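You operate a simulated robot arm through the tools that you are given. There is no shell and no other tool.

The job below is to be done with a simulated two-armed robot. You get a single attempt, and the scene is never put back.

## Task
The oven has tripped: switch it off, turn it down to 40, reset it and switch it on again.

It is judged by the outcome, as a careful person would: the job done as asked, and still so three seconds after it is handed in. It fails if anything else is knocked over, pushed out of place, dropped, spilled or broken.

## Robot
Two 7-joint arms with fingered hands on one trunk that stands fixed in place. Base frame: the origin is at the foot of the trunk, x ahead of it, y to its left, z up. Lengths are in mm, angles in degrees, forces in N, time in s.
The left shoulder is at [70, 139, 1133], the right one opposite. With the tool pointing down near the work surface each hand reaches from about 100 to 800 mm from the base axis, measured 20 degrees to its own side. Payload 3.9 kg a hand.
Tool frame (each hand has its own): the origin (TCP) lies between the finger pads and is the grasp point; the fingertips stand 29 mm ahead of it; z points along the fingers, y is the line along which they close. Largest opening 100 mm; the body of the gripper starts 34 mm behind the TCP. The gripper is a hand of 5 fingers: y runs from the thumb to the fingers, the wrist lies at [-15, -105, -177] in the tool frame.
Orientation is told as [roll, pitch, yaw] about the base's x, y, z axes, in that order, counted from this pose: with the fingers straight down and the wrist toward the robot, the tool's x, y and z point along [0, 1, 0], [1, 0, 0] and [0, 0, -1] of the base frame.

## Interface
- The arms move only by the tool play_rows. It takes "left_rows", "right_rows" or both (then of equal length, played together; a hand with none holds still); each is a list of rows, each a list of 2 entries, a list of its own where there are three numbers: the turn, a rotation vector about the tool's x, y, z in degrees, then the shift along the tool's x, y, z in mm. In form: [[[wx, wy, wz], [x, y, z]], ...]. A call has 1 to 20 rows; each row is the pose to reach, as a shift and turn from the pose commanded when the call began, along the tool's axes at that moment. A row lasts 0.2 s, in which the tool goes at most 50 mm and 8.6 degrees; a call with a longer step from one row to the next is refused whole. A pose out of reach is approached as far as the arm can. The call stops where the force on the tool passes 40 N (or 10 N more than at its start, if that is more) or the arm is blocked; 0.2 s more then pass. In this call time passes only in rows, and 0.2 s behind the last. It gives the time, the measured TCP pose, the force on the tool (base axes), the opening and the grip force at its end, in the units of the frame above (readings bear some noise), with the torque about the TCP (base axes, N m) and any sound that the robot's microphone picked up.
- Cameras (640 x 400 px; columns grow to the right, rows downward): "scene" is now at [142.5, 14.7, 1485.2]; the picture's right is [0.15, -0.99, 0.00], its down [-0.27, -0.04, -0.96] and it looks along [0.95, 0.14, -0.28] (base axes); focal length 293 px, centre (320, 200). "left" rides on the left gripper at [-66, -86, -121] in its tool frame; the picture's right is [-0.76, -0.31, 0.58], its down [0.59, -0.70, 0.40] and it looks along [0.28, 0.64, 0.71] (tool axes); focal length 247 px, centre (320, 200). "right" rides on the right gripper at [66, -86, -121] in its tool frame; the picture's right is [-0.76, 0.31, -0.58], its down [-0.59, -0.70, 0.40] and it looks along [-0.28, 0.64, 0.71] (tool axes); focal length 247 px, centre (320, 200). There is no depth. A picture from a camera that has moved, and an enlarged one, comes with that camera's place and axes in the base frame and with its lens.
- camera(camera): a new picture of that camera. No time passes.
- raise_lower(by): slides the trunk up (or, below 0, down) by that many mm; the arms and the scene camera ride with it, the base frame stays. It gives what a move gives, with no picture.
- set_fingers(index, middle, ring, little, thumb_bend, thumb_turn, hand): sets how far each is bent, from 0 (flat) to 100 (curled in); at 30 the hand is open as for a grip, at 70 the pads meet at the TCP. One left out holds its place. A second passes; each finger stops where it meets its share of the squeeze, and holds until it gets a number again. It is the only way to open and close the hand. It gives what a move gives, with no picture; readings hold the bend of each and the force on index, middle, ring, little, thumb and palm. thumb_turn goes from beside the hand (0) to across from the fingers (100), as for a grip.
- aim_head(pan, tilt): turns the head with the scene camera to pan (to the left, within 86 degrees either way) and tilt (down, from -29 to 69), counted from straight ahead of the robot. It gives what a move gives.
- zoom(camera, box): a new picture of the part [left, top, right, bottom] of that camera's present view, enlarged. No time passes.
- finish_job(): hands the job in; it is judged then, once.

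Places have to be worked out from the pictures, the camera data and where the tool is seen. Open the grippers and draw the arms clear of the work before you hand the job in, unless the task says otherwise.

The tools are called as name(argument=value, ...) on one line, values as JSON. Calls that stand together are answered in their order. play_rows: Moves the arms, as the interface text tells. Its arguments: {"type":"object","properties":{"left_rows":{"type":"array","items":{"type":"array"}},"right_rows":{"type":"array","items":{"type":"array"}}},"required":[]} The other tools are called the same way: raise_lower (by) slides the trunk up or down; set_fingers (index, middle, ring, little, thumb_bend, thumb_turn, hand) moves the fingers one by one; aim_head (pan, tilt) turns the head that bears the scene camera; camera (camera) takes a picture; zoom (camera, box) takes an enlarged picture of a part of a camera's view; finish_job () hands the job in.

At the start:

```text
time_s: 0.0
left_position: [445.4, 327.4, 1356.9]
left_tool_rot: [0.0, 0.0, 11.9]
left_ft_force: [0.0, 0.2, -0.2]
left_ft_torque: [-0.02, -0.05, 0.03]
left_finger_gap: 99.7
left_gripper_force: 0.1
left_shape: jaw
left_bend: [30.0, 30.0, 30.0, 30.0, 30.0, 98.0]
left_finger forces: [0.0, 0.0, 0.0, 0.0, 0.1, 0.0]
right_position: [443.3, -128.0, 1422.0]
right_tool_rot: [0.0, 0.0, 11.9]
right_ft_force: [-0.5, 0.0, -0.6]
right_ft_torque: [0.0, -0.05, 0.01]
right_finger_gap: 99.9
right_gripper_force: 0.0
right_shape: jaw
right_bend: [30.0, 30.0, 30.0, 30.0, 30.0, 98.0]
right_finger forces: [0.1, 0.1, 0.1, 0.0, 0.0, 0.1]
trunk travel left (down, up): [-775.0, 65.0]
head pan, tilt: [8.7, 16.0]
```

scene: 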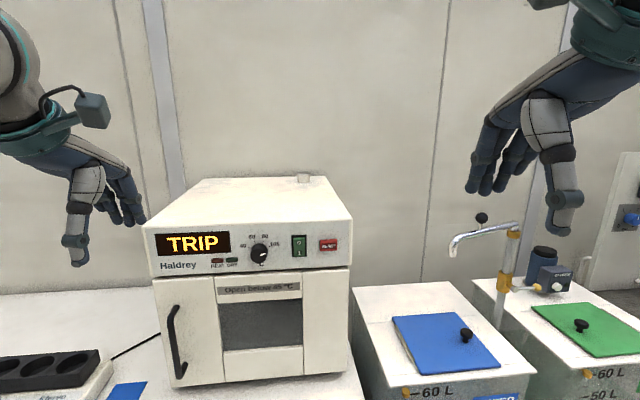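
right: 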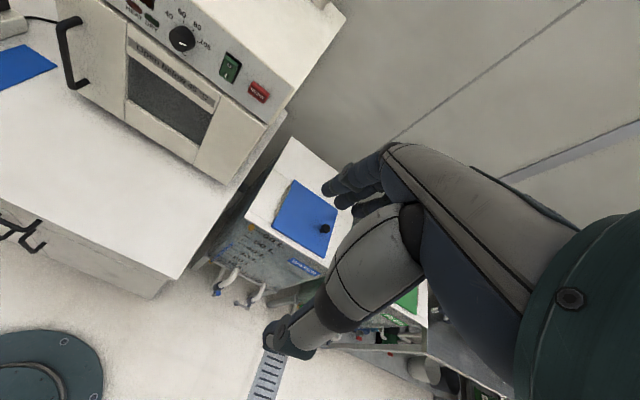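
left: 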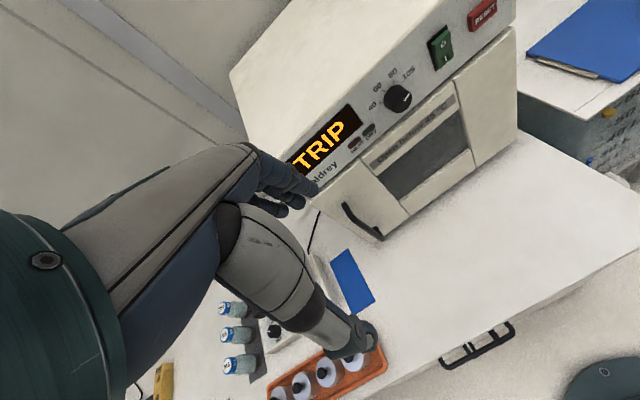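

I see the oven with TRIP on the display, a knob, a green rocker switch and a red reset button. I'll zoom in to read the panel closely.

zoom(camera="scene", box=[140, 215, 360, 352])

zoom(camera="left", box=[280, 0, 520, 150])

zoom(camera="right", box=[100, 0, 300, 125])

```text
2.91 times, centred on (250, 284) of scene
camera zoom: at [142.5, 14.7, 1485.2], right [0.15, -0.99, 0.0], down [-0.27, -0.04, -0.96], along [0.95, 0.14, -0.28], focal length 853 px, centre (524, -43)
```

zoom: 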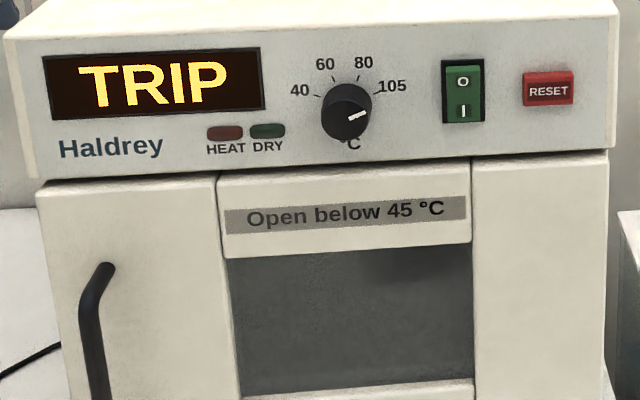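

```text
2.67 times, centred on (400, 75) of left
camera zoom: at [374.8, 243.7, 1476.3], right [-0.14, -0.8, -0.58], down [-0.81, 0.43, -0.4], along [0.57, 0.41, -0.71], focal length 659 px, centre (107, 533)
```

zoom: 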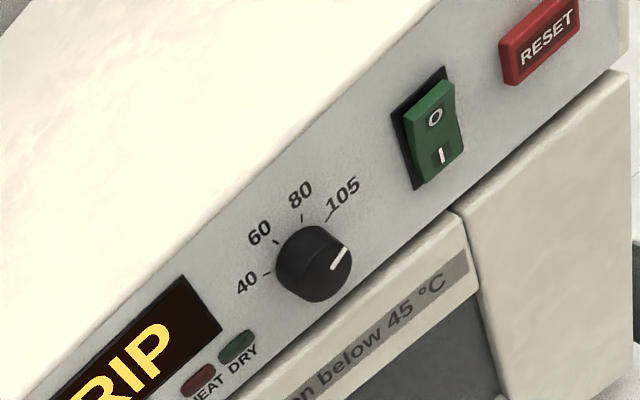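

```text
3.20 times, centred on (200, 62) of right
camera zoom: at [347.4, -80.5, 1542.7], right [0.46, -0.68, 0.58], down [-0.57, -0.72, -0.4], along [0.69, -0.15, -0.71], focal length 790 px, centre (704, 640)
```

zoom: 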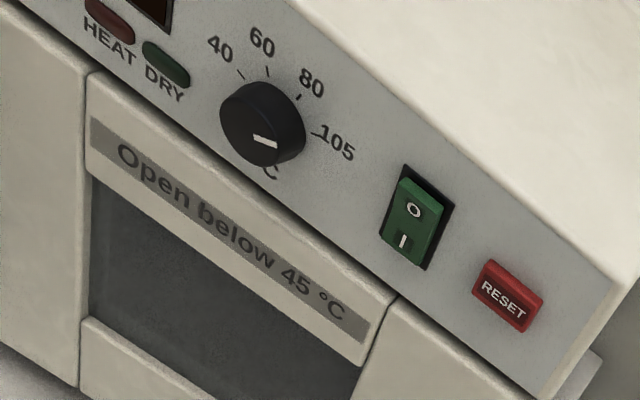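

The panel reads O at the top of the rocker and I at the bottom, and the knob pointer sits past 105. I'll shape the right hand into a pointing index finger, and turn the head so I can see where the fingertip ends up.

set_fingers(hand="right", index=0, middle=100, ring=100, little=100, thumb_bend=60, thumb_turn=50)

aim_head(pan=-10, tilt=10)

camera(camera="scene")

camera(camera="right")

```text
time_s: 1.0
left_position: [445.6, 327.4, 1356.5]
left_tool_rot: [-0.1, 0.0, 11.8]
left_ft_force: [0.3, -0.1, 0.3]
left_ft_torque: [-0.01, -0.03, 0.03]
left_finger_gap: 99.7
left_gripper_force: 0.0
left_shape: jaw
left_bend: [30.0, 30.0, 30.0, 30.0, 30.0, 98.0]
left_finger forces: [0.0, 0.0, 0.0, 0.1, 0.1, 0.0]
right_position: [442.9, -126.8, 1421.9]
right_tool_rot: [0.0, 0.0, 12.0]
right_ft_force: [-0.5, -1.1, 0.5]
right_ft_torque: [-0.01, 0.01, 0.02]
right_finger_gap: 107.7
right_gripper_force: 0.2
right_shape: fingers
right_bend: [0.0, 100.0, 100.0, 100.0, 60.0, 51.0]
right_finger forces: [0.0, 0.0, 0.0, 0.0, 0.1, 0.0]
trunk travel left (down, up): [-775.0, 65.0]
head pan, tilt: [8.7, 16.0]
```

```text
time_s: 1.8
left_position: [445.5, 328.3, 1355.9]
left_tool_rot: [0.0, 0.0, 11.9]
left_ft_force: [0.5, -0.6, 0.3]
left_ft_torque: [0.0, 0.01, 0.03]
left_finger_gap: 99.9
left_gripper_force: 0.0
left_shape: jaw
left_bend: [30.0, 30.0, 30.0, 30.0, 30.0, 98.0]
left_finger forces: [0.0, 0.0, 0.0, 0.0, 0.1, 0.0]
right_position: [443.4, -126.9, 1421.2]
right_tool_rot: [0.0, 0.0, 11.9]
right_ft_force: [0.0, -0.6, 0.2]
right_ft_torque: [-0.02, 0.0, 0.02]
right_finger_gap: 107.6
right_gripper_force: 0.0
right_shape: fingers
right_bend: [0.0, 100.0, 100.0, 100.0, 60.0, 51.0]
right_finger forces: [0.1, 0.1, 0.1, 0.1, 0.1, 0.0]
trunk travel left (down, up): [-775.0, 65.0]
head pan, tilt: [-10.0, 10.0]
```

```text
taken
camera scene: at [141.8, -15.4, 1494.9], right [-0.17, -0.98, 0.0], down [-0.17, 0.03, -0.98], along [0.97, -0.17, -0.17], focal length 293 px, centre (320, 200)
```

scene: 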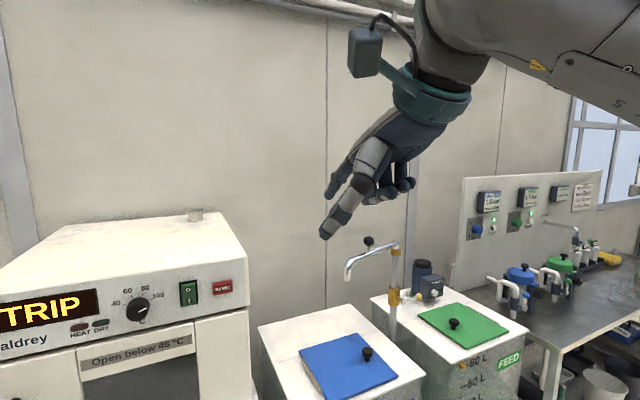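

```text
taken
camera right: at [347.4, -80.4, 1542.7], right [0.46, -0.68, 0.58], down [-0.57, -0.72, -0.4], along [0.69, -0.15, -0.71], focal length 247 px, centre (320, 200)
```

right: 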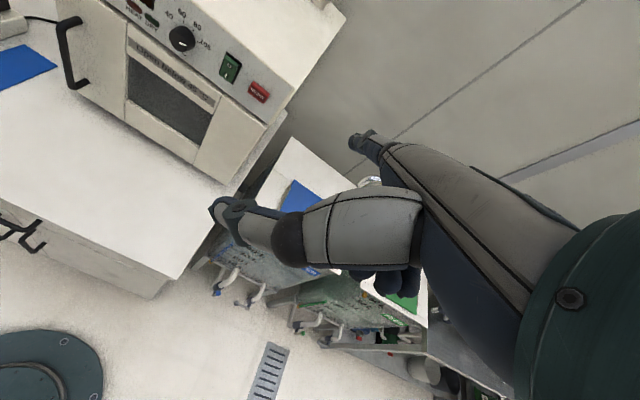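

The right index is straight and the thumb still sticks forward. I'll zoom in to see the hand's shape.

zoom(camera="scene", box=[290, 80, 482, 250])

zoom(camera="right", box=[200, 100, 456, 310])

zoom(camera="scene", box=[60, 260, 260, 390])

```text
2.35 times, centred on (386, 165) of scene
camera zoom: at [141.8, -15.4, 1494.9], right [-0.17, -0.98, 0.0], down [-0.17, 0.03, -0.98], along [0.97, -0.17, -0.17], focal length 690 px, centre (165, 282)
```

zoom: 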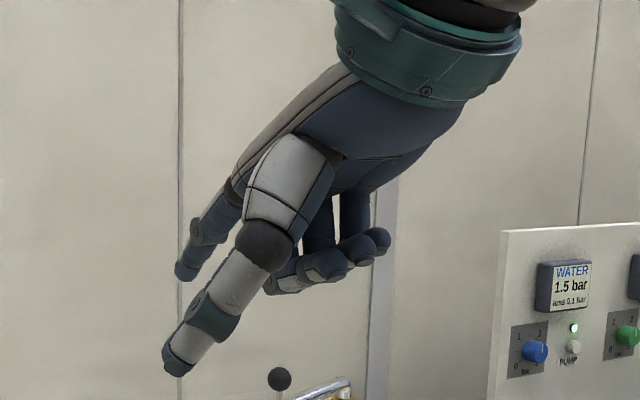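

```text
1.90 times, centred on (328, 205) of right
camera zoom: at [347.4, -80.4, 1542.7], right [0.46, -0.68, 0.58], down [-0.57, -0.72, -0.4], along [0.69, -0.15, -0.71], focal length 470 px, centre (305, 190)
```

zoom: 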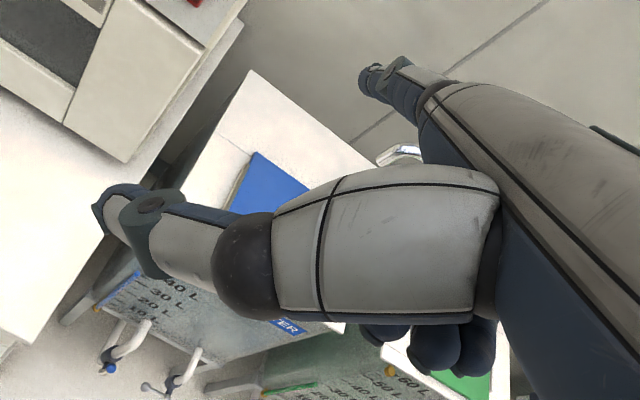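

```text
3.08 times, centred on (160, 325) of scene
camera zoom: at [141.8, -15.4, 1494.9], right [-0.17, -0.98, 0.0], down [-0.17, 0.03, -0.98], along [0.97, -0.17, -0.17], focal length 903 px, centre (812, -185)
```

zoom: 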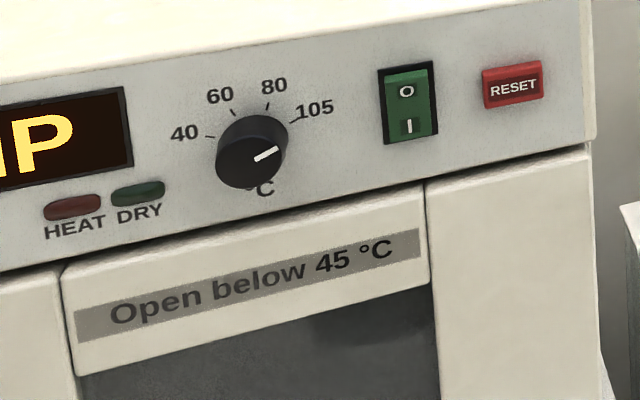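

From several views I place RESET at about [753, 89, 1200], the rocker at [738, 154, 1201] and the knob axis near [706, 237, 1195], with the panel turned about 15° and vertical. I'll bring the right hand to a spot roughly 100 mm in front of the rocker, tilting it so the index points at the panel; first leg only partway.

play_rows(right_rows=[[[-7.2, 0.2, -0.5], [18, 21, 26]], [[-14.3, 0.4, -1.0], [37, 42, 53]], [[-21.5, 0.6, -1.5], [55, 63, 79]], [[-28.7, 0.8, -2.0], [73, 84, 106]], [[-35.8, 1.0, -2.5], [92, 105, 132]], [[-43, 1.16, -2.95], [110, 126, 159]]])

camera(camera="scene")

camera(camera="right")

```text
time_s: 3.2
left_position: [447.1, 329.4, 1354.6]
left_tool_rot: [-0.1, 0.0, 11.9]
left_ft_force: [0.1, 0.3, -1.0]
left_ft_torque: [-0.02, -0.01, -0.01]
left_finger_gap: 99.6
left_gripper_force: 0.0
left_shape: jaw
left_bend: [30.0, 30.0, 30.0, 30.0, 30.0, 98.0]
left_finger forces: [0.0, 0.0, 0.0, 0.0, 0.0, 0.1]
right_position: [545.3, 6.4, 1262.4]
right_tool_rot: [0.0, -43.0, 15.2]
right_ft_force: [0.3, 0.0, 0.4]
right_ft_torque: [0.01, 0.0, -0.01]
right_finger_gap: 107.9
right_gripper_force: 0.1
right_shape: fingers
right_bend: [0.0, 100.0, 100.0, 100.0, 60.0, 51.0]
right_finger forces: [0.0, 0.0, 0.0, 0.0, 0.0, 0.0]
trunk travel left (down, up): [-775.0, 65.0]
head pan, tilt: [-10.0, 10.0]
```

```text
taken
camera scene: at [143.2, -14.2, 1494.8], right [-0.17, -0.98, 0.0], down [-0.17, 0.03, -0.98], along [0.97, -0.17, -0.17], focal length 293 px, centre (320, 200)
```

scene: 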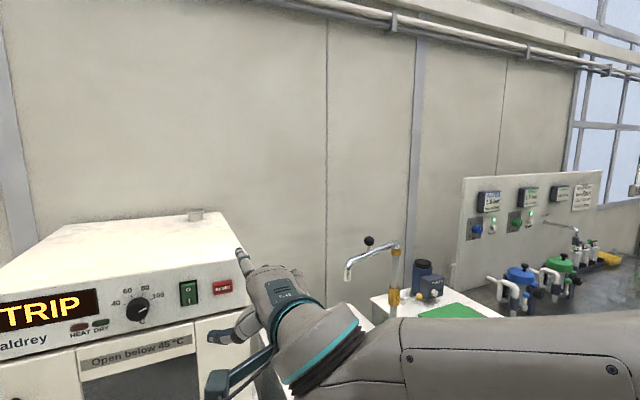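

```text
taken
camera right: at [388.3, 32.7, 1292.1], right [0.03, -0.77, 0.63], down [-0.08, -0.63, -0.77], along [1.0, -0.03, -0.09], focal length 247 px, centre (320, 200)
```

right: 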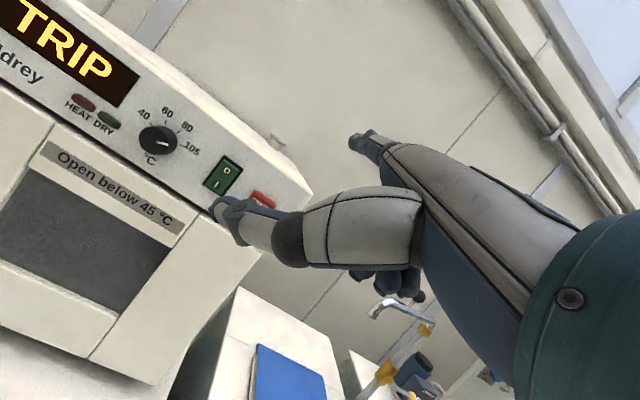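

The hand is tilted as planned with the index pointing at the oven. The thumb blocks the wrist camera's view of the switch, so I'll swing it under the palm and look again.

set_fingers(hand="right", thumb_bend=40, thumb_turn=100)

zoom(camera="scene", box=[100, 220, 340, 370])

camera(camera="right")

zoom(camera="right", box=[130, 90, 450, 290])

```text
time_s: 4.2
left_position: [445.4, 326.3, 1356.1]
left_tool_rot: [0.0, 0.0, 12.1]
left_ft_force: [-0.2, 0.1, 0.1]
left_ft_torque: [0.05, -0.01, 0.01]
left_finger_gap: 100.1
left_gripper_force: 0.0
left_shape: jaw
left_bend: [30.0, 30.0, 30.0, 30.0, 30.0, 98.0]
left_finger forces: [0.0, 0.1, 0.0, 0.0, 0.0, 0.0]
right_position: [543.1, 5.4, 1263.7]
right_tool_rot: [0.0, -43.0, 15.0]
right_ft_force: [0.5, -0.3, -0.3]
right_ft_torque: [-0.01, 0.0, 0.0]
right_finger_gap: 126.8
right_gripper_force: 0.0
right_shape: fingers
right_bend: [0.0, 100.0, 100.0, 100.0, 40.0, 99.0]
right_finger forces: [0.1, 0.1, 0.0, 0.0, 0.0, 0.1]
trunk travel left (down, up): [-775.0, 65.0]
head pan, tilt: [-10.0, 10.0]
```

```text
2.67 times, centred on (220, 295) of scene
camera zoom: at [141.8, -15.3, 1494.9], right [-0.17, -0.98, 0.0], down [-0.17, 0.03, -0.98], along [0.97, -0.17, -0.17], focal length 782 px, centre (587, -53)
```

zoom: 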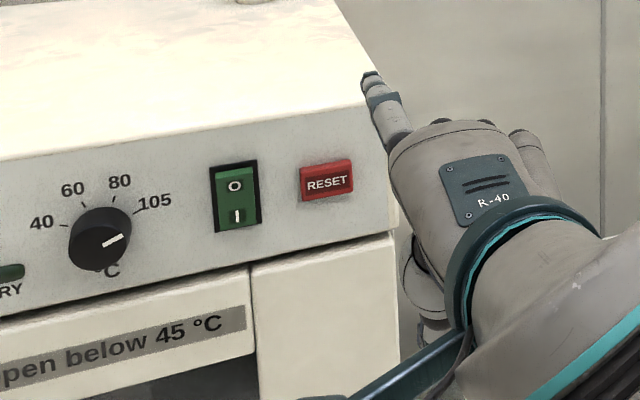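

```text
taken
camera right: at [387.4, 31.7, 1293.2], right [0.03, -0.77, 0.63], down [-0.08, -0.63, -0.77], along [1.0, -0.03, -0.08], focal length 247 px, centre (320, 200)
```

right: 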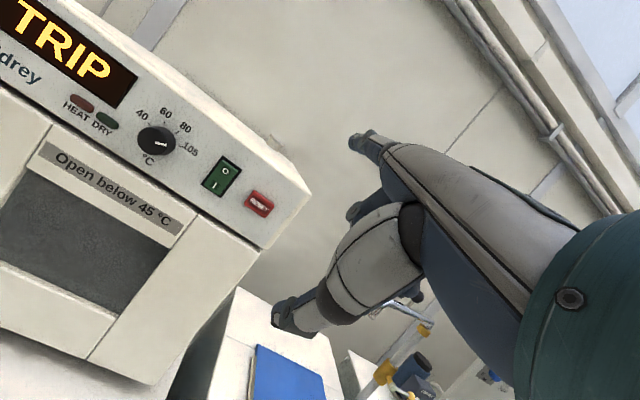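

```text
2.00 times, centred on (290, 190) of right
camera zoom: at [387.4, 31.7, 1293.2], right [0.03, -0.77, 0.63], down [-0.08, -0.63, -0.77], along [1.0, -0.03, -0.08], focal length 494 px, centre (380, 220)
```

zoom: 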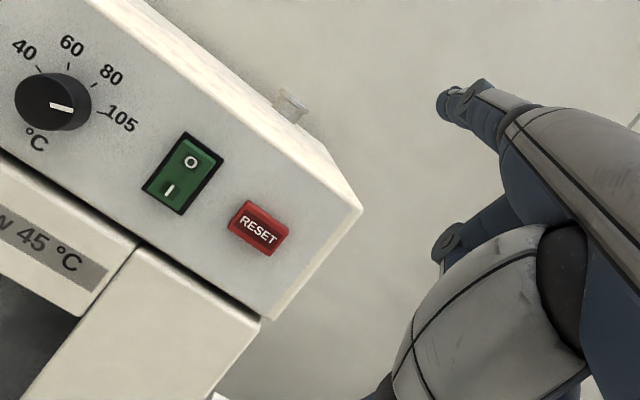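

The index tip triangulates to about [622, 38, 1334], and the panel targets firm up: RESET [762, 91, 1197], rocker centre [744, 156, 1199]. I'll now move the fingertip to about 60 mm in front of the rocker's upper (O) half.

play_rows(right_rows=[[[0, 0, 0], [20, -4, 37]], [[0, 0, 0], [41, -9, 75]], [[0, 0, 0], [62, -13, 112]], [[0, 0, 0], [82.5, -18, 150]]])

aim_head(pan=10, tilt=25)

camera(camera="scene")

camera(camera="right")

camera(camera="left")

```text
time_s: 5.2
left_position: [448.5, 328.0, 1354.2]
left_tool_rot: [0.0, 0.1, 11.9]
left_ft_force: [0.2, -0.3, -0.4]
left_ft_torque: [-0.02, 0.01, -0.03]
left_finger_gap: 99.9
left_gripper_force: 0.1
left_shape: jaw
left_bend: [30.0, 30.0, 30.0, 30.0, 30.0, 98.0]
left_finger forces: [0.1, 0.1, 0.1, 0.0, 0.1, 0.1]
right_position: [613.2, 109.4, 1141.5]
right_tool_rot: [0.0, -43.0, 14.9]
right_ft_force: [-0.7, 0.2, 0.0]
right_ft_torque: [0.01, 0.04, 0.02]
right_finger_gap: 127.0
right_gripper_force: 0.0
right_shape: fingers
right_bend: [0.0, 100.0, 100.0, 100.0, 40.0, 99.0]
right_finger forces: [0.0, 0.1, 0.0, 0.0, 0.0, 0.0]
trunk travel left (down, up): [-775.0, 65.0]
head pan, tilt: [-10.0, 10.0]
```

```text
time_s: 6.0
left_position: [445.5, 326.5, 1356.9]
left_tool_rot: [0.0, 0.0, 11.9]
left_ft_force: [0.4, -0.2, -1.2]
left_ft_torque: [0.0, -0.01, -0.01]
left_finger_gap: 99.8
left_gripper_force: 0.2
left_shape: jaw
left_bend: [30.0, 30.0, 30.0, 30.0, 30.0, 98.0]
left_finger forces: [0.1, 0.1, 0.1, 0.1, 0.0, 0.1]
right_position: [610.8, 107.2, 1143.9]
right_tool_rot: [0.0, -43.0, 15.0]
right_ft_force: [1.2, -0.3, -0.3]
right_ft_torque: [0.04, 0.02, 0.0]
right_finger_gap: 126.8
right_gripper_force: 0.1
right_shape: fingers
right_bend: [0.0, 100.0, 100.0, 100.0, 40.0, 99.0]
right_finger forces: [0.0, 0.1, 0.1, 0.0, 0.1, 0.0]
trunk travel left (down, up): [-775.0, 65.0]
head pan, tilt: [10.0, 25.0]
```

```text
taken
camera scene: at [140.4, 16.0, 1470.7], right [0.17, -0.98, 0.0], down [-0.42, -0.07, -0.91], along [0.89, 0.16, -0.42], focal length 293 px, centre (320, 200)
```

scene: 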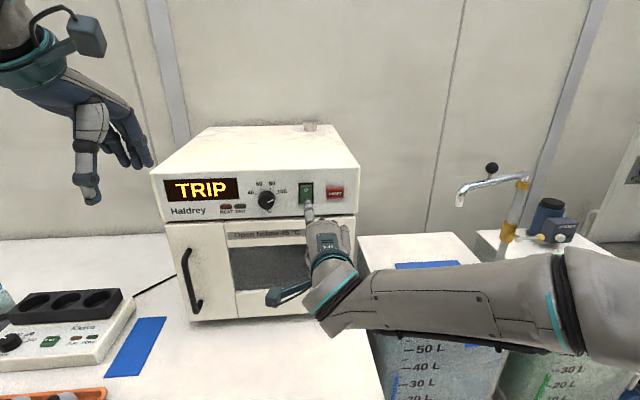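

```text
taken
camera right: at [454.2, 132.7, 1174.0], right [0.03, -0.78, 0.63], down [-0.08, -0.63, -0.77], along [1.0, -0.03, -0.08], focal length 247 px, centre (320, 200)
```

right: 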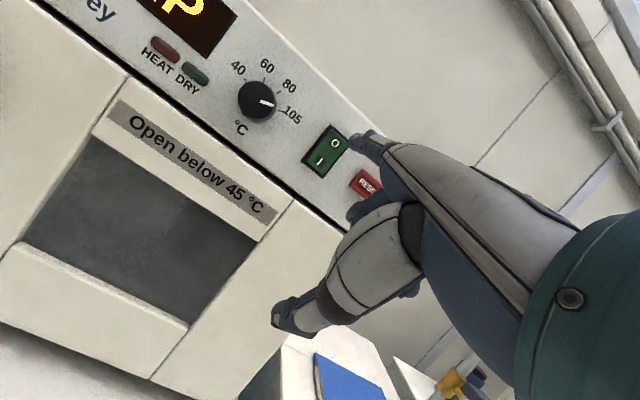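

```text
taken
camera left: at [374.2, 243.2, 1476.5], right [-0.14, -0.8, -0.58], down [-0.81, 0.43, -0.4], along [0.57, 0.41, -0.71], focal length 247 px, centre (320, 200)
```

left: 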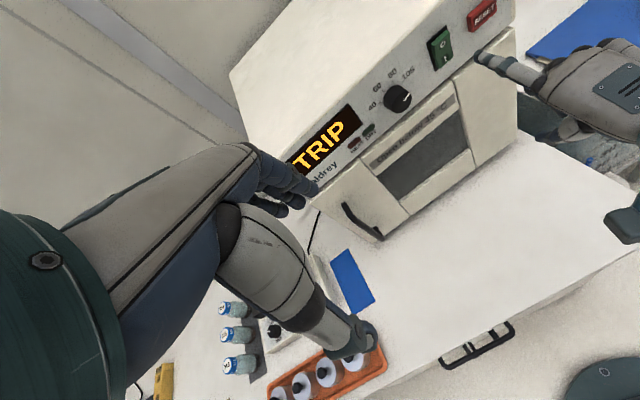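

The left wrist camera has a fine side view of the right fingertip and switch. I'll zoom all three cameras to measure the remaining offset.

zoom(camera="left", box=[380, 0, 620, 150])

zoom(camera="scene", box=[230, 160, 390, 260])

zoom(camera="right", box=[220, 60, 460, 210])

```text
2.67 times, centred on (500, 75) of left
camera zoom: at [374.2, 243.2, 1476.5], right [-0.14, -0.8, -0.58], down [-0.81, 0.43, -0.4], along [0.57, 0.41, -0.71], focal length 659 px, centre (-160, 533)
```

zoom: 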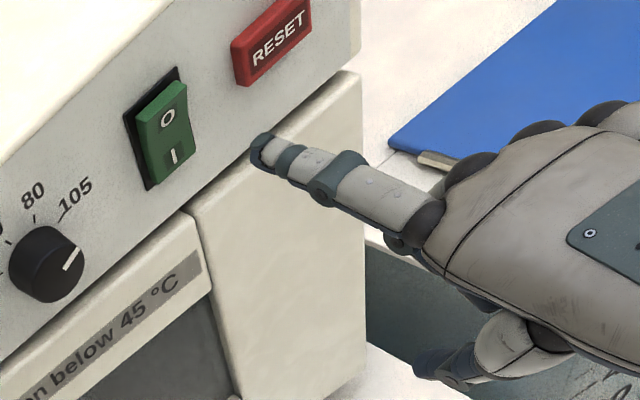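

```text
4.00 times, centred on (310, 210) of scene
camera zoom: at [140.4, 16.0, 1470.7], right [0.17, -0.98, 0.0], down [-0.42, -0.07, -0.91], along [0.89, 0.16, -0.42], focal length 1173 px, centre (360, 160)
```

zoom: 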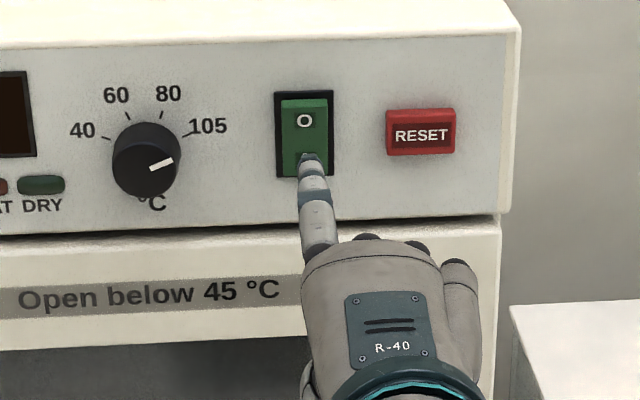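

```text
2.67 times, centred on (340, 135) of right
camera zoom: at [454.2, 132.7, 1174.0], right [0.03, -0.78, 0.63], down [-0.08, -0.63, -0.77], along [1.0, -0.03, -0.08], focal length 659 px, centre (267, 373)
```

zoom: 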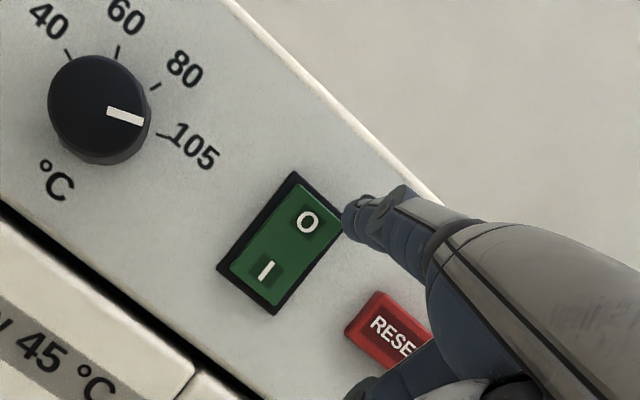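

Scene and right views agree: the rocker centre is near [744, 156, 1199] and the fingertip about 64 mm in front of it, aligned sideways and about 14 mm above centre (on the O half). I'll advance 45 mm straight at the panel, then look again.

play_rows(right_rows=[[[0, 0, 0], [0, 11, 10.7]], [[0, 0, 0], [0, 21, 21.5]], [[0, 0, 0], [0, 31.5, 32.2]]])

zoom(camera="left", box=[380, 0, 620, 150])

zoom(camera="scene", box=[230, 160, 390, 260])

zoom(camera="right", box=[220, 60, 460, 210])

```text
time_s: 6.8
left_position: [447.2, 327.2, 1356.0]
left_tool_rot: [0.0, 0.0, 11.8]
left_ft_force: [0.0, -0.1, 1.0]
left_ft_torque: [0.02, -0.04, 0.0]
left_finger_gap: 99.9
left_gripper_force: 0.0
left_shape: jaw
left_bend: [30.0, 30.0, 30.0, 30.0, 30.0, 98.0]
left_finger forces: [0.1, 0.0, 0.0, 0.1, 0.0, 0.0]
right_position: [654.0, 119.7, 1139.5]
right_tool_rot: [0.0, -42.9, 15.0]
right_ft_force: [-0.1, 0.8, -0.6]
right_ft_torque: [0.02, 0.01, 0.0]
right_finger_gap: 126.7
right_gripper_force: 0.1
right_shape: fingers
right_bend: [0.0, 100.0, 100.0, 100.0, 40.0, 99.0]
right_finger forces: [0.0, 0.1, 0.0, 0.0, 0.0, 0.0]
trunk travel left (down, up): [-775.0, 65.0]
head pan, tilt: [10.0, 25.0]
```

```text
2.67 times, centred on (500, 75) of left
camera zoom: at [375.4, 244.0, 1476.0], right [-0.14, -0.8, -0.58], down [-0.81, 0.43, -0.4], along [0.57, 0.41, -0.71], focal length 659 px, centre (-160, 533)
```

zoom: 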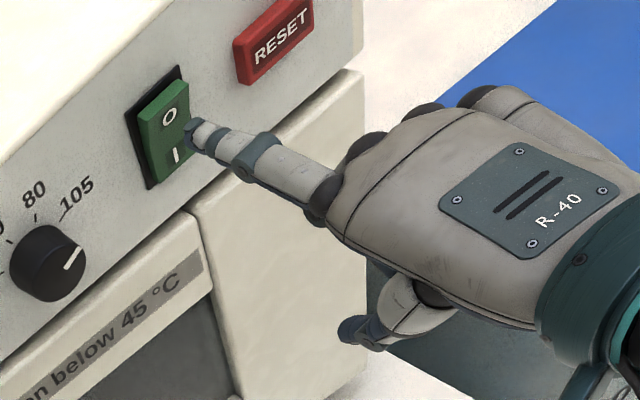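

```text
4.00 times, centred on (310, 210) of scene
camera zoom: at [141.5, 16.9, 1470.5], right [0.17, -0.98, 0.0], down [-0.42, -0.07, -0.91], along [0.89, 0.16, -0.42], focal length 1173 px, centre (360, 160)
```

zoom: 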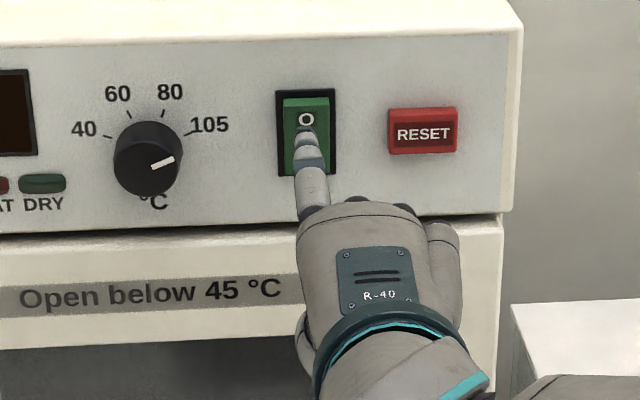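

```text
2.67 times, centred on (340, 135) of right
camera zoom: at [498.7, 145.9, 1169.1], right [0.03, -0.77, 0.63], down [-0.08, -0.63, -0.77], along [1.0, -0.03, -0.08], focal length 659 px, centre (267, 373)
```

zoom: 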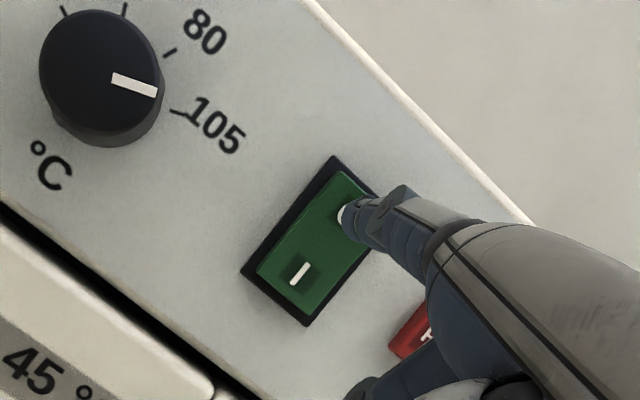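

The fingertip is on line with the O mark, a little short of contact. I'll creep forward in small steps and watch the force and for a click.

play_rows(right_rows=[[[0, 0, 0], [0, 2.9, 2.7]], [[0, 0, 0], [0, 5.8, 5.5]], [[0, 0, 0], [0, 8.8, 8.2]]])

zoom(camera="left", box=[380, 0, 620, 150])

zoom(camera="scene", box=[150, 160, 390, 260])

```text
time_s: 7.7
left_position: [445.4, 327.6, 1356.7]
left_tool_rot: [-0.1, 0.0, 11.9]
left_ft_force: [-0.4, 0.7, 0.3]
left_ft_torque: [0.0, -0.01, 0.02]
left_finger_gap: 99.9
left_gripper_force: 0.1
left_shape: jaw
left_bend: [30.0, 30.0, 30.0, 30.0, 30.0, 98.0]
left_finger forces: [0.0, 0.0, 0.0, 0.0, 0.0, 0.1]
right_position: [664.8, 122.6, 1139.3]
right_tool_rot: [0.1, -43.0, 14.9]
right_ft_force: [0.5, 0.1, -0.2]
right_ft_torque: [0.01, -0.01, -0.01]
right_finger_gap: 126.9
right_gripper_force: 0.2
right_shape: fingers
right_bend: [0.0, 100.0, 100.0, 100.0, 40.0, 99.0]
right_finger forces: [0.0, 0.1, 0.0, 0.1, 0.0, 0.0]
trunk travel left (down, up): [-775.0, 65.0]
head pan, tilt: [10.0, 25.0]
```

```text
2.67 times, centred on (500, 75) of left
camera zoom: at [374.7, 243.6, 1476.3], right [-0.14, -0.8, -0.58], down [-0.81, 0.43, -0.4], along [0.57, 0.41, -0.71], focal length 659 px, centre (-160, 533)
```

zoom: 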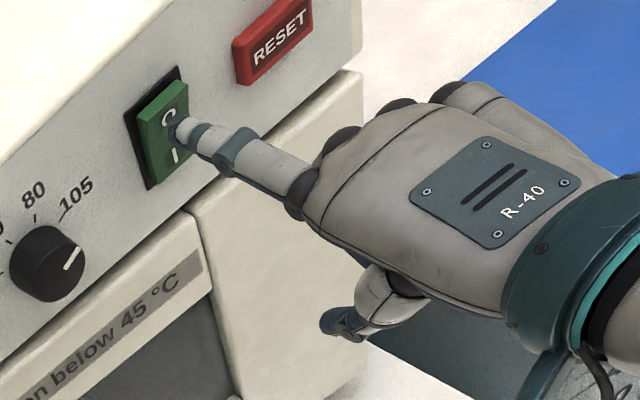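

```text
2.67 times, centred on (270, 210) of scene
camera zoom: at [140.9, 16.6, 1470.5], right [0.17, -0.98, 0.0], down [-0.42, -0.07, -0.91], along [0.89, 0.16, -0.42], focal length 782 px, centre (453, 173)
```

zoom: 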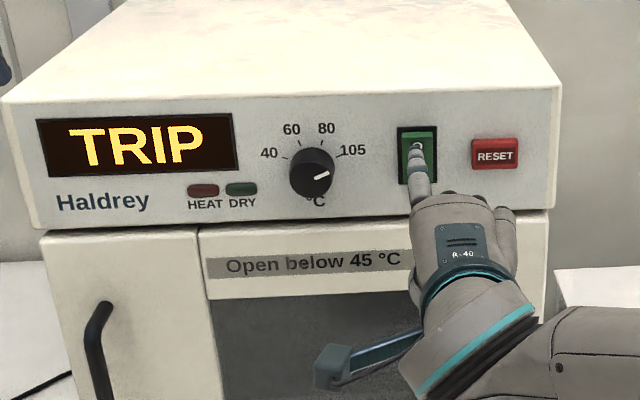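

No contact yet and the tip is headed for the lower part of O. I'll raise it 4 mm and continue creeping forward about 12 mm.

play_rows(right_rows=[[[0, 0, 0], [0, 2.7, -2.9]], [[0, 0, 0], [0, 4.9, -0.9]], [[0, 0, 0], [0, 7.1, 1.2]], [[0, 0, 0], [0, 9.3, 3.2]], [[0, 0, 0], [0, 11.5, 5.3]]])

zoom(camera="left", box=[380, 0, 620, 150])

zoom(camera="scene", box=[150, 160, 390, 260])

```text
time_s: 8.8
left_position: [444.2, 327.7, 1356.5]
left_tool_rot: [0.0, -0.2, 11.8]
left_ft_force: [0.0, -0.2, 0.9]
left_ft_torque: [0.0, -0.02, -0.03]
left_finger_gap: 99.7
left_gripper_force: 0.1
left_shape: jaw
left_bend: [30.0, 30.0, 30.0, 30.0, 30.0, 98.0]
left_finger forces: [0.1, 0.1, 0.0, 0.0, 0.1, 0.0]
right_position: [674.7, 126.4, 1143.8]
right_tool_rot: [0.0, -43.1, 15.1]
right_ft_force: [-3.4, -0.1, -0.8]
right_ft_torque: [0.05, -0.17, 0.05]
right_finger_gap: 126.9
right_gripper_force: 1.3
right_shape: fingers
right_bend: [0.0, 100.0, 100.0, 100.0, 40.0, 99.0]
right_finger forces: [2.4, 0.0, 0.0, 0.1, 0.1, 0.0]
trunk travel left (down, up): [-775.0, 65.0]
head pan, tilt: [10.0, 25.0]
```

```text
2.67 times, centred on (500, 75) of left
camera zoom: at [373.1, 243.2, 1476.8], right [-0.14, -0.8, -0.58], down [-0.81, 0.43, -0.4], along [0.57, 0.41, -0.71], focal length 659 px, centre (-160, 533)
```

zoom: 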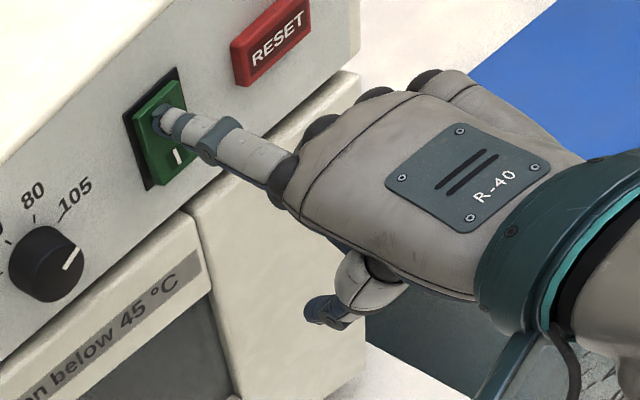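

```text
2.67 times, centred on (270, 210) of scene
camera zoom: at [139.3, 16.1, 1470.7], right [0.17, -0.98, 0.0], down [-0.42, -0.07, -0.91], along [0.89, 0.16, -0.42], focal length 782 px, centre (453, 173)
```

zoom: 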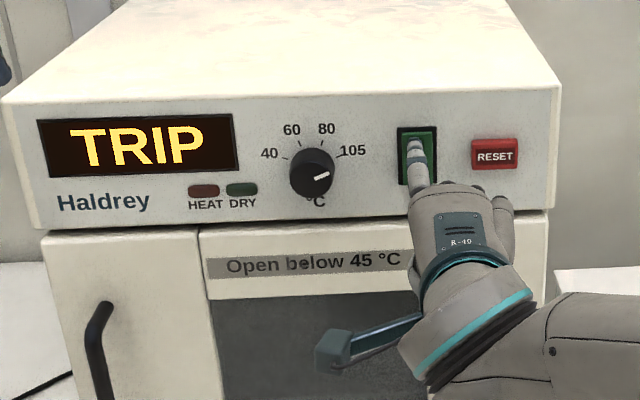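

Contact on the O half (about 3 N, index force 2.4 N) and the rocker is starting to tilt. I'll press in further.

play_rows(right_rows=[[[0, 0, 0], [0, 1.5, 1.4]], [[0, 0, 0], [0, 2.9, 2.7]], [[0, 0, 0], [0, 4.4, 4.1]], [[0, 0, 0], [0, 5.8, 5.5]]])

zoom(camera="left", box=[380, 0, 620, 150])

zoom(camera="scene", box=[150, 160, 390, 260])

```text
time_s: 10.1
left_position: [438.0, 322.8, 1360.0]
left_tool_rot: [0.1, -0.4, 11.9]
left_ft_force: [-0.1, -0.3, -1.0]
left_ft_torque: [0.01, 0.04, 0.01]
left_finger_gap: 99.9
left_gripper_force: 0.1
left_shape: jaw
left_bend: [30.0, 30.0, 30.0, 30.0, 30.0, 98.0]
left_finger forces: [0.0, 0.1, 0.0, 0.0, 0.0, 0.0]
right_position: [674.1, 128.5, 1144.5]
right_tool_rot: [0.0, -43.0, 15.4]
right_ft_force: [-31.2, -10.1, -4.8]
right_ft_torque: [0.7, -2.07, 0.22]
right_finger_gap: 125.9
right_gripper_force: 16.8
right_shape: fingers
right_bend: [0.0, 100.0, 100.0, 100.0, 40.0, 99.0]
right_finger forces: [33.0, 0.0, 0.0, 0.1, 0.0, 0.1]
trunk travel left (down, up): [-775.0, 65.0]
head pan, tilt: [10.0, 25.0]
stopped in row 4 (right hand): the force on the tool passed its limit at 40 N (the readings are from after the stop); the commanded pose is now the measured one
```

```text
2.67 times, centred on (500, 75) of left
camera zoom: at [366.3, 240.1, 1479.1], right [-0.14, -0.8, -0.58], down [-0.81, 0.43, -0.4], along [0.57, 0.41, -0.71], focal length 659 px, centre (-160, 533)
```

zoom: 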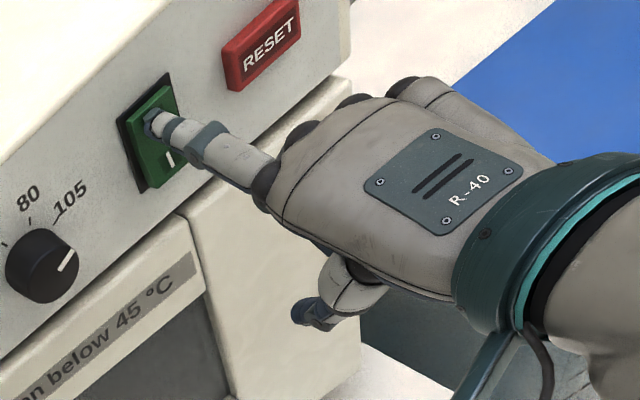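

```text
2.67 times, centred on (270, 210) of scene
camera zoom: at [132.4, 13.1, 1471.4], right [0.17, -0.98, 0.0], down [-0.41, -0.07, -0.91], along [0.9, 0.16, -0.42], focal length 782 px, centre (453, 173)
```

zoom: 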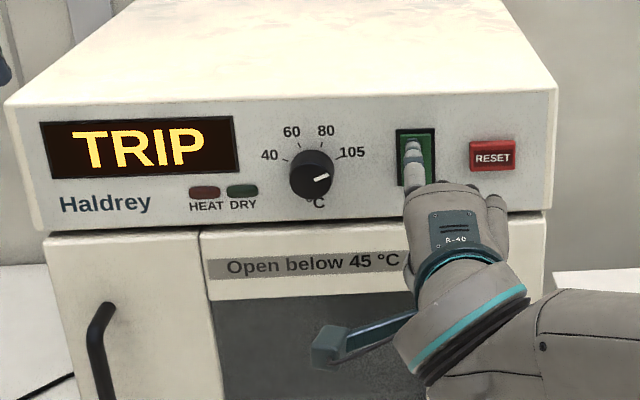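

The press hit 40 N without a click and TRIP still shows. I'll look closely at where the tip sits on the rocker before trying again.

zoom(camera="left", box=[415, 20, 479, 80])

zoom(camera="right", box=[300, 80, 428, 160])

zoom(camera="scene", box=[280, 190, 344, 240])

```text
6.67 times, centred on (447, 50) of left
camera zoom: at [366.3, 240.1, 1479.1], right [-0.14, -0.8, -0.58], down [-0.81, 0.43, -0.4], along [0.57, 0.41, -0.71], focal length 1646 px, centre (-527, 1200)
```

zoom: 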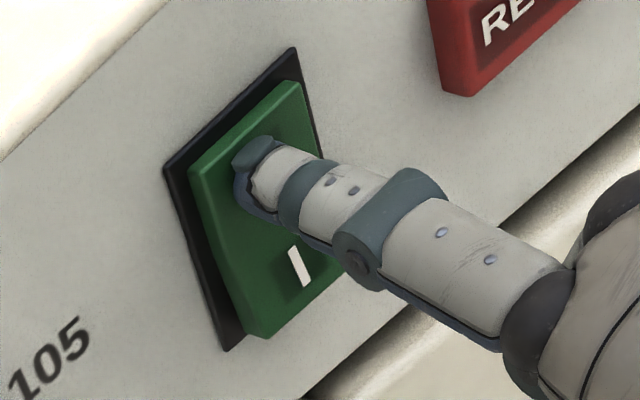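

```text
5.00 times, centred on (364, 120) of right
camera zoom: at [518.1, 153.8, 1174.3], right [0.04, -0.77, 0.63], down [-0.08, -0.63, -0.77], along [1.0, -0.02, -0.08], focal length 1235 px, centre (100, 600)
```

zoom: 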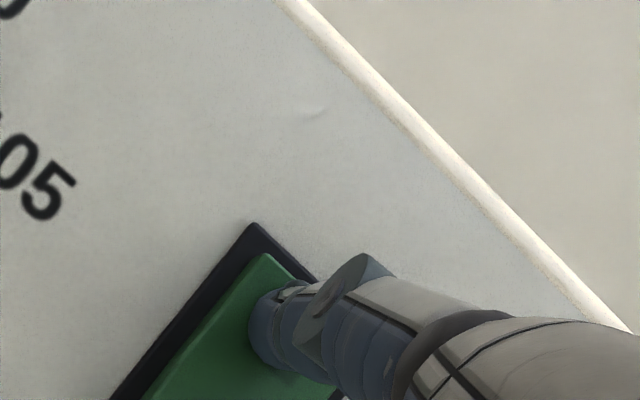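

```text
8.00 times, centred on (312, 215) of scene
camera zoom: at [132.4, 13.1, 1471.4], right [0.17, -0.98, 0.0], down [-0.41, -0.07, -0.91], along [0.9, 0.16, -0.42], focal length 2347 px, centre (384, 80)
```

zoom: 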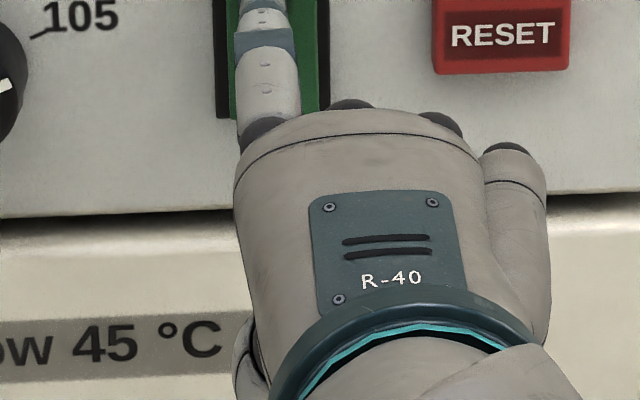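

The rocker may already have tipped under the finger. I'll back off 30 mm and see what state it is in.

play_rows(right_rows=[[[0, 0, 0], [0, -7.3, -6.8]], [[0, 0, 0], [0, -14.6, -13.6]], [[0, 0, 0], [0, -22, -20.5]]])

zoom(camera="left", box=[380, 0, 540, 100])

zoom(camera="scene", box=[150, 160, 390, 260])

zoom(camera="right", box=[220, 60, 460, 210])

```text
time_s: 10.8
left_position: [446.1, 327.2, 1356.0]
left_tool_rot: [0.0, 0.0, 11.9]
left_ft_force: [-0.1, 0.1, -0.1]
left_ft_torque: [0.01, -0.02, -0.01]
left_finger_gap: 99.9
left_gripper_force: 0.0
left_shape: jaw
left_bend: [30.0, 30.0, 30.0, 30.0, 30.0, 98.0]
left_finger forces: [0.0, 0.0, 0.1, 0.0, 0.0, 0.1]
right_position: [652.9, 123.1, 1142.9]
right_tool_rot: [0.0, -42.9, 15.2]
right_ft_force: [0.1, 0.2, 0.0]
right_ft_torque: [-0.02, -0.01, -0.01]
right_finger_gap: 127.0
right_gripper_force: 0.0
right_shape: fingers
right_bend: [0.0, 100.0, 100.0, 100.0, 40.0, 99.0]
right_finger forces: [0.0, 0.1, 0.0, 0.0, 0.0, 0.0]
trunk travel left (down, up): [-775.0, 65.0]
head pan, tilt: [10.0, 25.0]
```

```text
4.00 times, centred on (460, 50) of left
camera zoom: at [374.6, 243.7, 1476.4], right [-0.14, -0.8, -0.58], down [-0.81, 0.43, -0.4], along [0.57, 0.41, -0.71], focal length 988 px, centre (-240, 800)
```

zoom: 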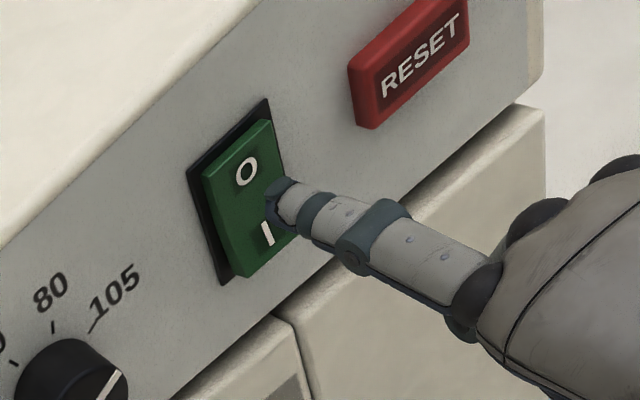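

```text
2.67 times, centred on (270, 210) of scene
camera zoom: at [140.9, 16.6, 1470.6], right [0.17, -0.98, 0.0], down [-0.42, -0.07, -0.91], along [0.89, 0.16, -0.42], focal length 782 px, centre (453, 173)
```

zoom: 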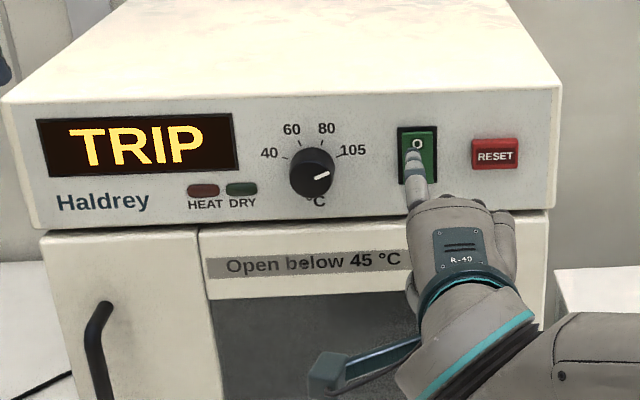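

```text
2.67 times, centred on (340, 135) of right
camera zoom: at [497.7, 148.7, 1172.2], right [0.03, -0.77, 0.63], down [-0.08, -0.63, -0.77], along [1.0, -0.02, -0.08], focal length 659 px, centre (267, 373)
```

zoom: 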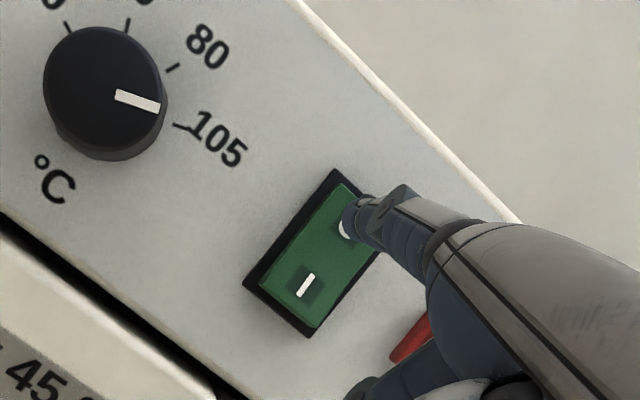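

I'll compare the rocker's shape with the earlier view at the same zoom, since the O half now looks less proud.

zoom(camera="scene", box=[230, 160, 390, 260])

zoom(camera="left", box=[380, 0, 620, 150])

```text
4.00 times, centred on (310, 210) of scene
camera zoom: at [140.9, 16.6, 1470.6], right [0.17, -0.98, 0.0], down [-0.42, -0.07, -0.91], along [0.89, 0.16, -0.42], focal length 1173 px, centre (360, 160)
```

zoom: 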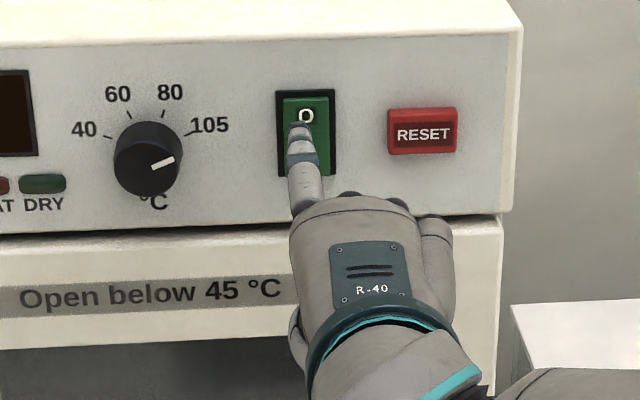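

```text
2.67 times, centred on (500, 75) of left
camera zoom: at [374.6, 243.7, 1476.4], right [-0.14, -0.8, -0.58], down [-0.81, 0.43, -0.4], along [0.57, 0.41, -0.71], focal length 659 px, centre (-160, 533)
```

zoom: 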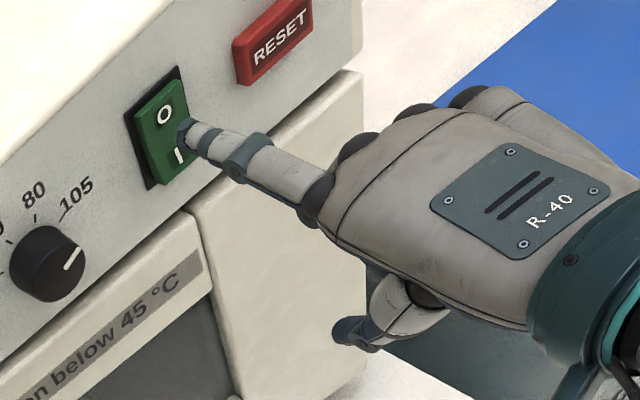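

The rocker does seem tipped toward O, yet TRIP is still lit. I'll draw the finger back further and inspect the rocker unobstructed.

play_rows(right_rows=[[[0, 0, 0], [0, -20, -25]], [[0, 0, 0], [0, -40, -30]], [[0, 0, 0], [0, -60, -35]]])

zoom(camera="left", box=[400, 10, 496, 70])

zoom(camera="scene", box=[270, 170, 350, 220])

camera(camera="right")

camera(camera="scene")

```text
time_s: 11.7
left_position: [445.8, 328.1, 1355.9]
left_tool_rot: [0.0, 0.0, 11.9]
left_ft_force: [0.5, -0.3, 0.7]
left_ft_torque: [0.01, -0.02, 0.03]
left_finger_gap: 99.7
left_gripper_force: 0.0
left_shape: jaw
left_bend: [30.0, 30.0, 30.0, 30.0, 30.0, 98.0]
left_finger forces: [0.0, 0.1, 0.0, 0.0, 0.0, 0.1]
right_position: [587.7, 103.4, 1129.0]
right_tool_rot: [0.0, -43.0, 15.2]
right_ft_force: [-0.7, 0.3, -0.7]
right_ft_torque: [0.0, 0.02, -0.05]
right_finger_gap: 127.0
right_gripper_force: 0.0
right_shape: fingers
right_bend: [0.0, 100.0, 100.0, 100.0, 40.0, 99.0]
right_finger forces: [0.1, 0.1, 0.0, 0.0, 0.0, 0.0]
trunk travel left (down, up): [-775.0, 65.0]
head pan, tilt: [10.0, 25.0]
```

```text
6.67 times, centred on (448, 40) of left
camera zoom: at [374.7, 243.5, 1476.3], right [-0.14, -0.8, -0.58], down [-0.81, 0.43, -0.4], along [0.57, 0.41, -0.71], focal length 1646 px, centre (-533, 1267)
```

zoom: 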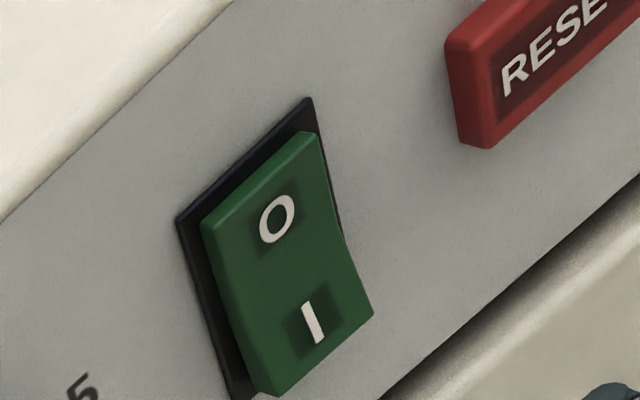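

```text
8.00 times, centred on (310, 195) of scene
camera zoom: at [140.9, 16.4, 1470.5], right [0.17, -0.98, 0.0], down [-0.42, -0.07, -0.91], along [0.89, 0.16, -0.42], focal length 2347 px, centre (400, 240)
```

zoom: 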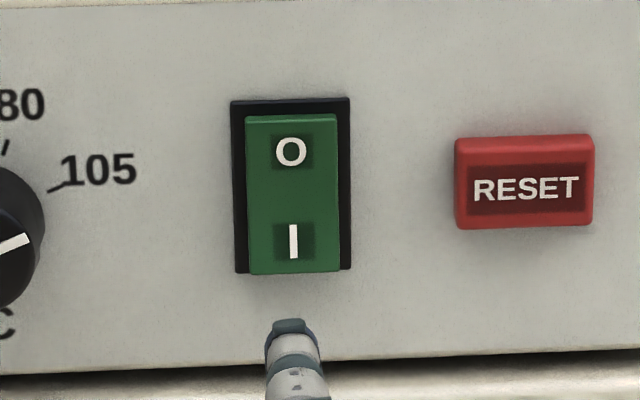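

```text
taken
camera right: at [432.2, 130.7, 1158.6], right [0.03, -0.77, 0.63], down [-0.08, -0.63, -0.77], along [1.0, -0.02, -0.08], focal length 247 px, centre (320, 200)
```

right: 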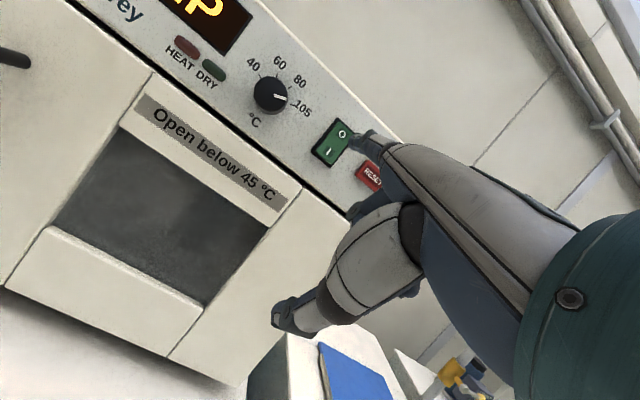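

```text
taken
camera scene: at [140.9, 16.4, 1470.5], right [0.17, -0.98, 0.0], down [-0.42, -0.07, -0.91], along [0.89, 0.16, -0.42], focal length 293 px, centre (320, 200)
```

scene: 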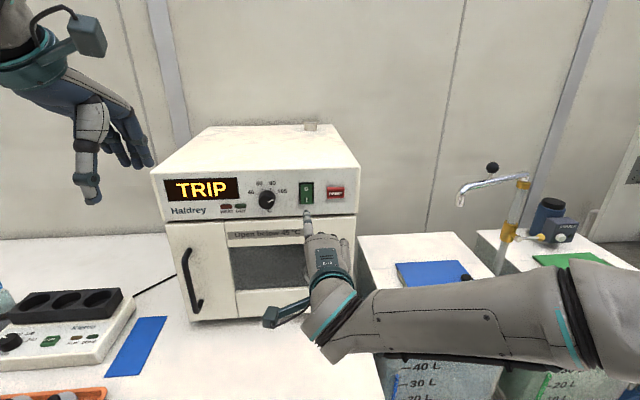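

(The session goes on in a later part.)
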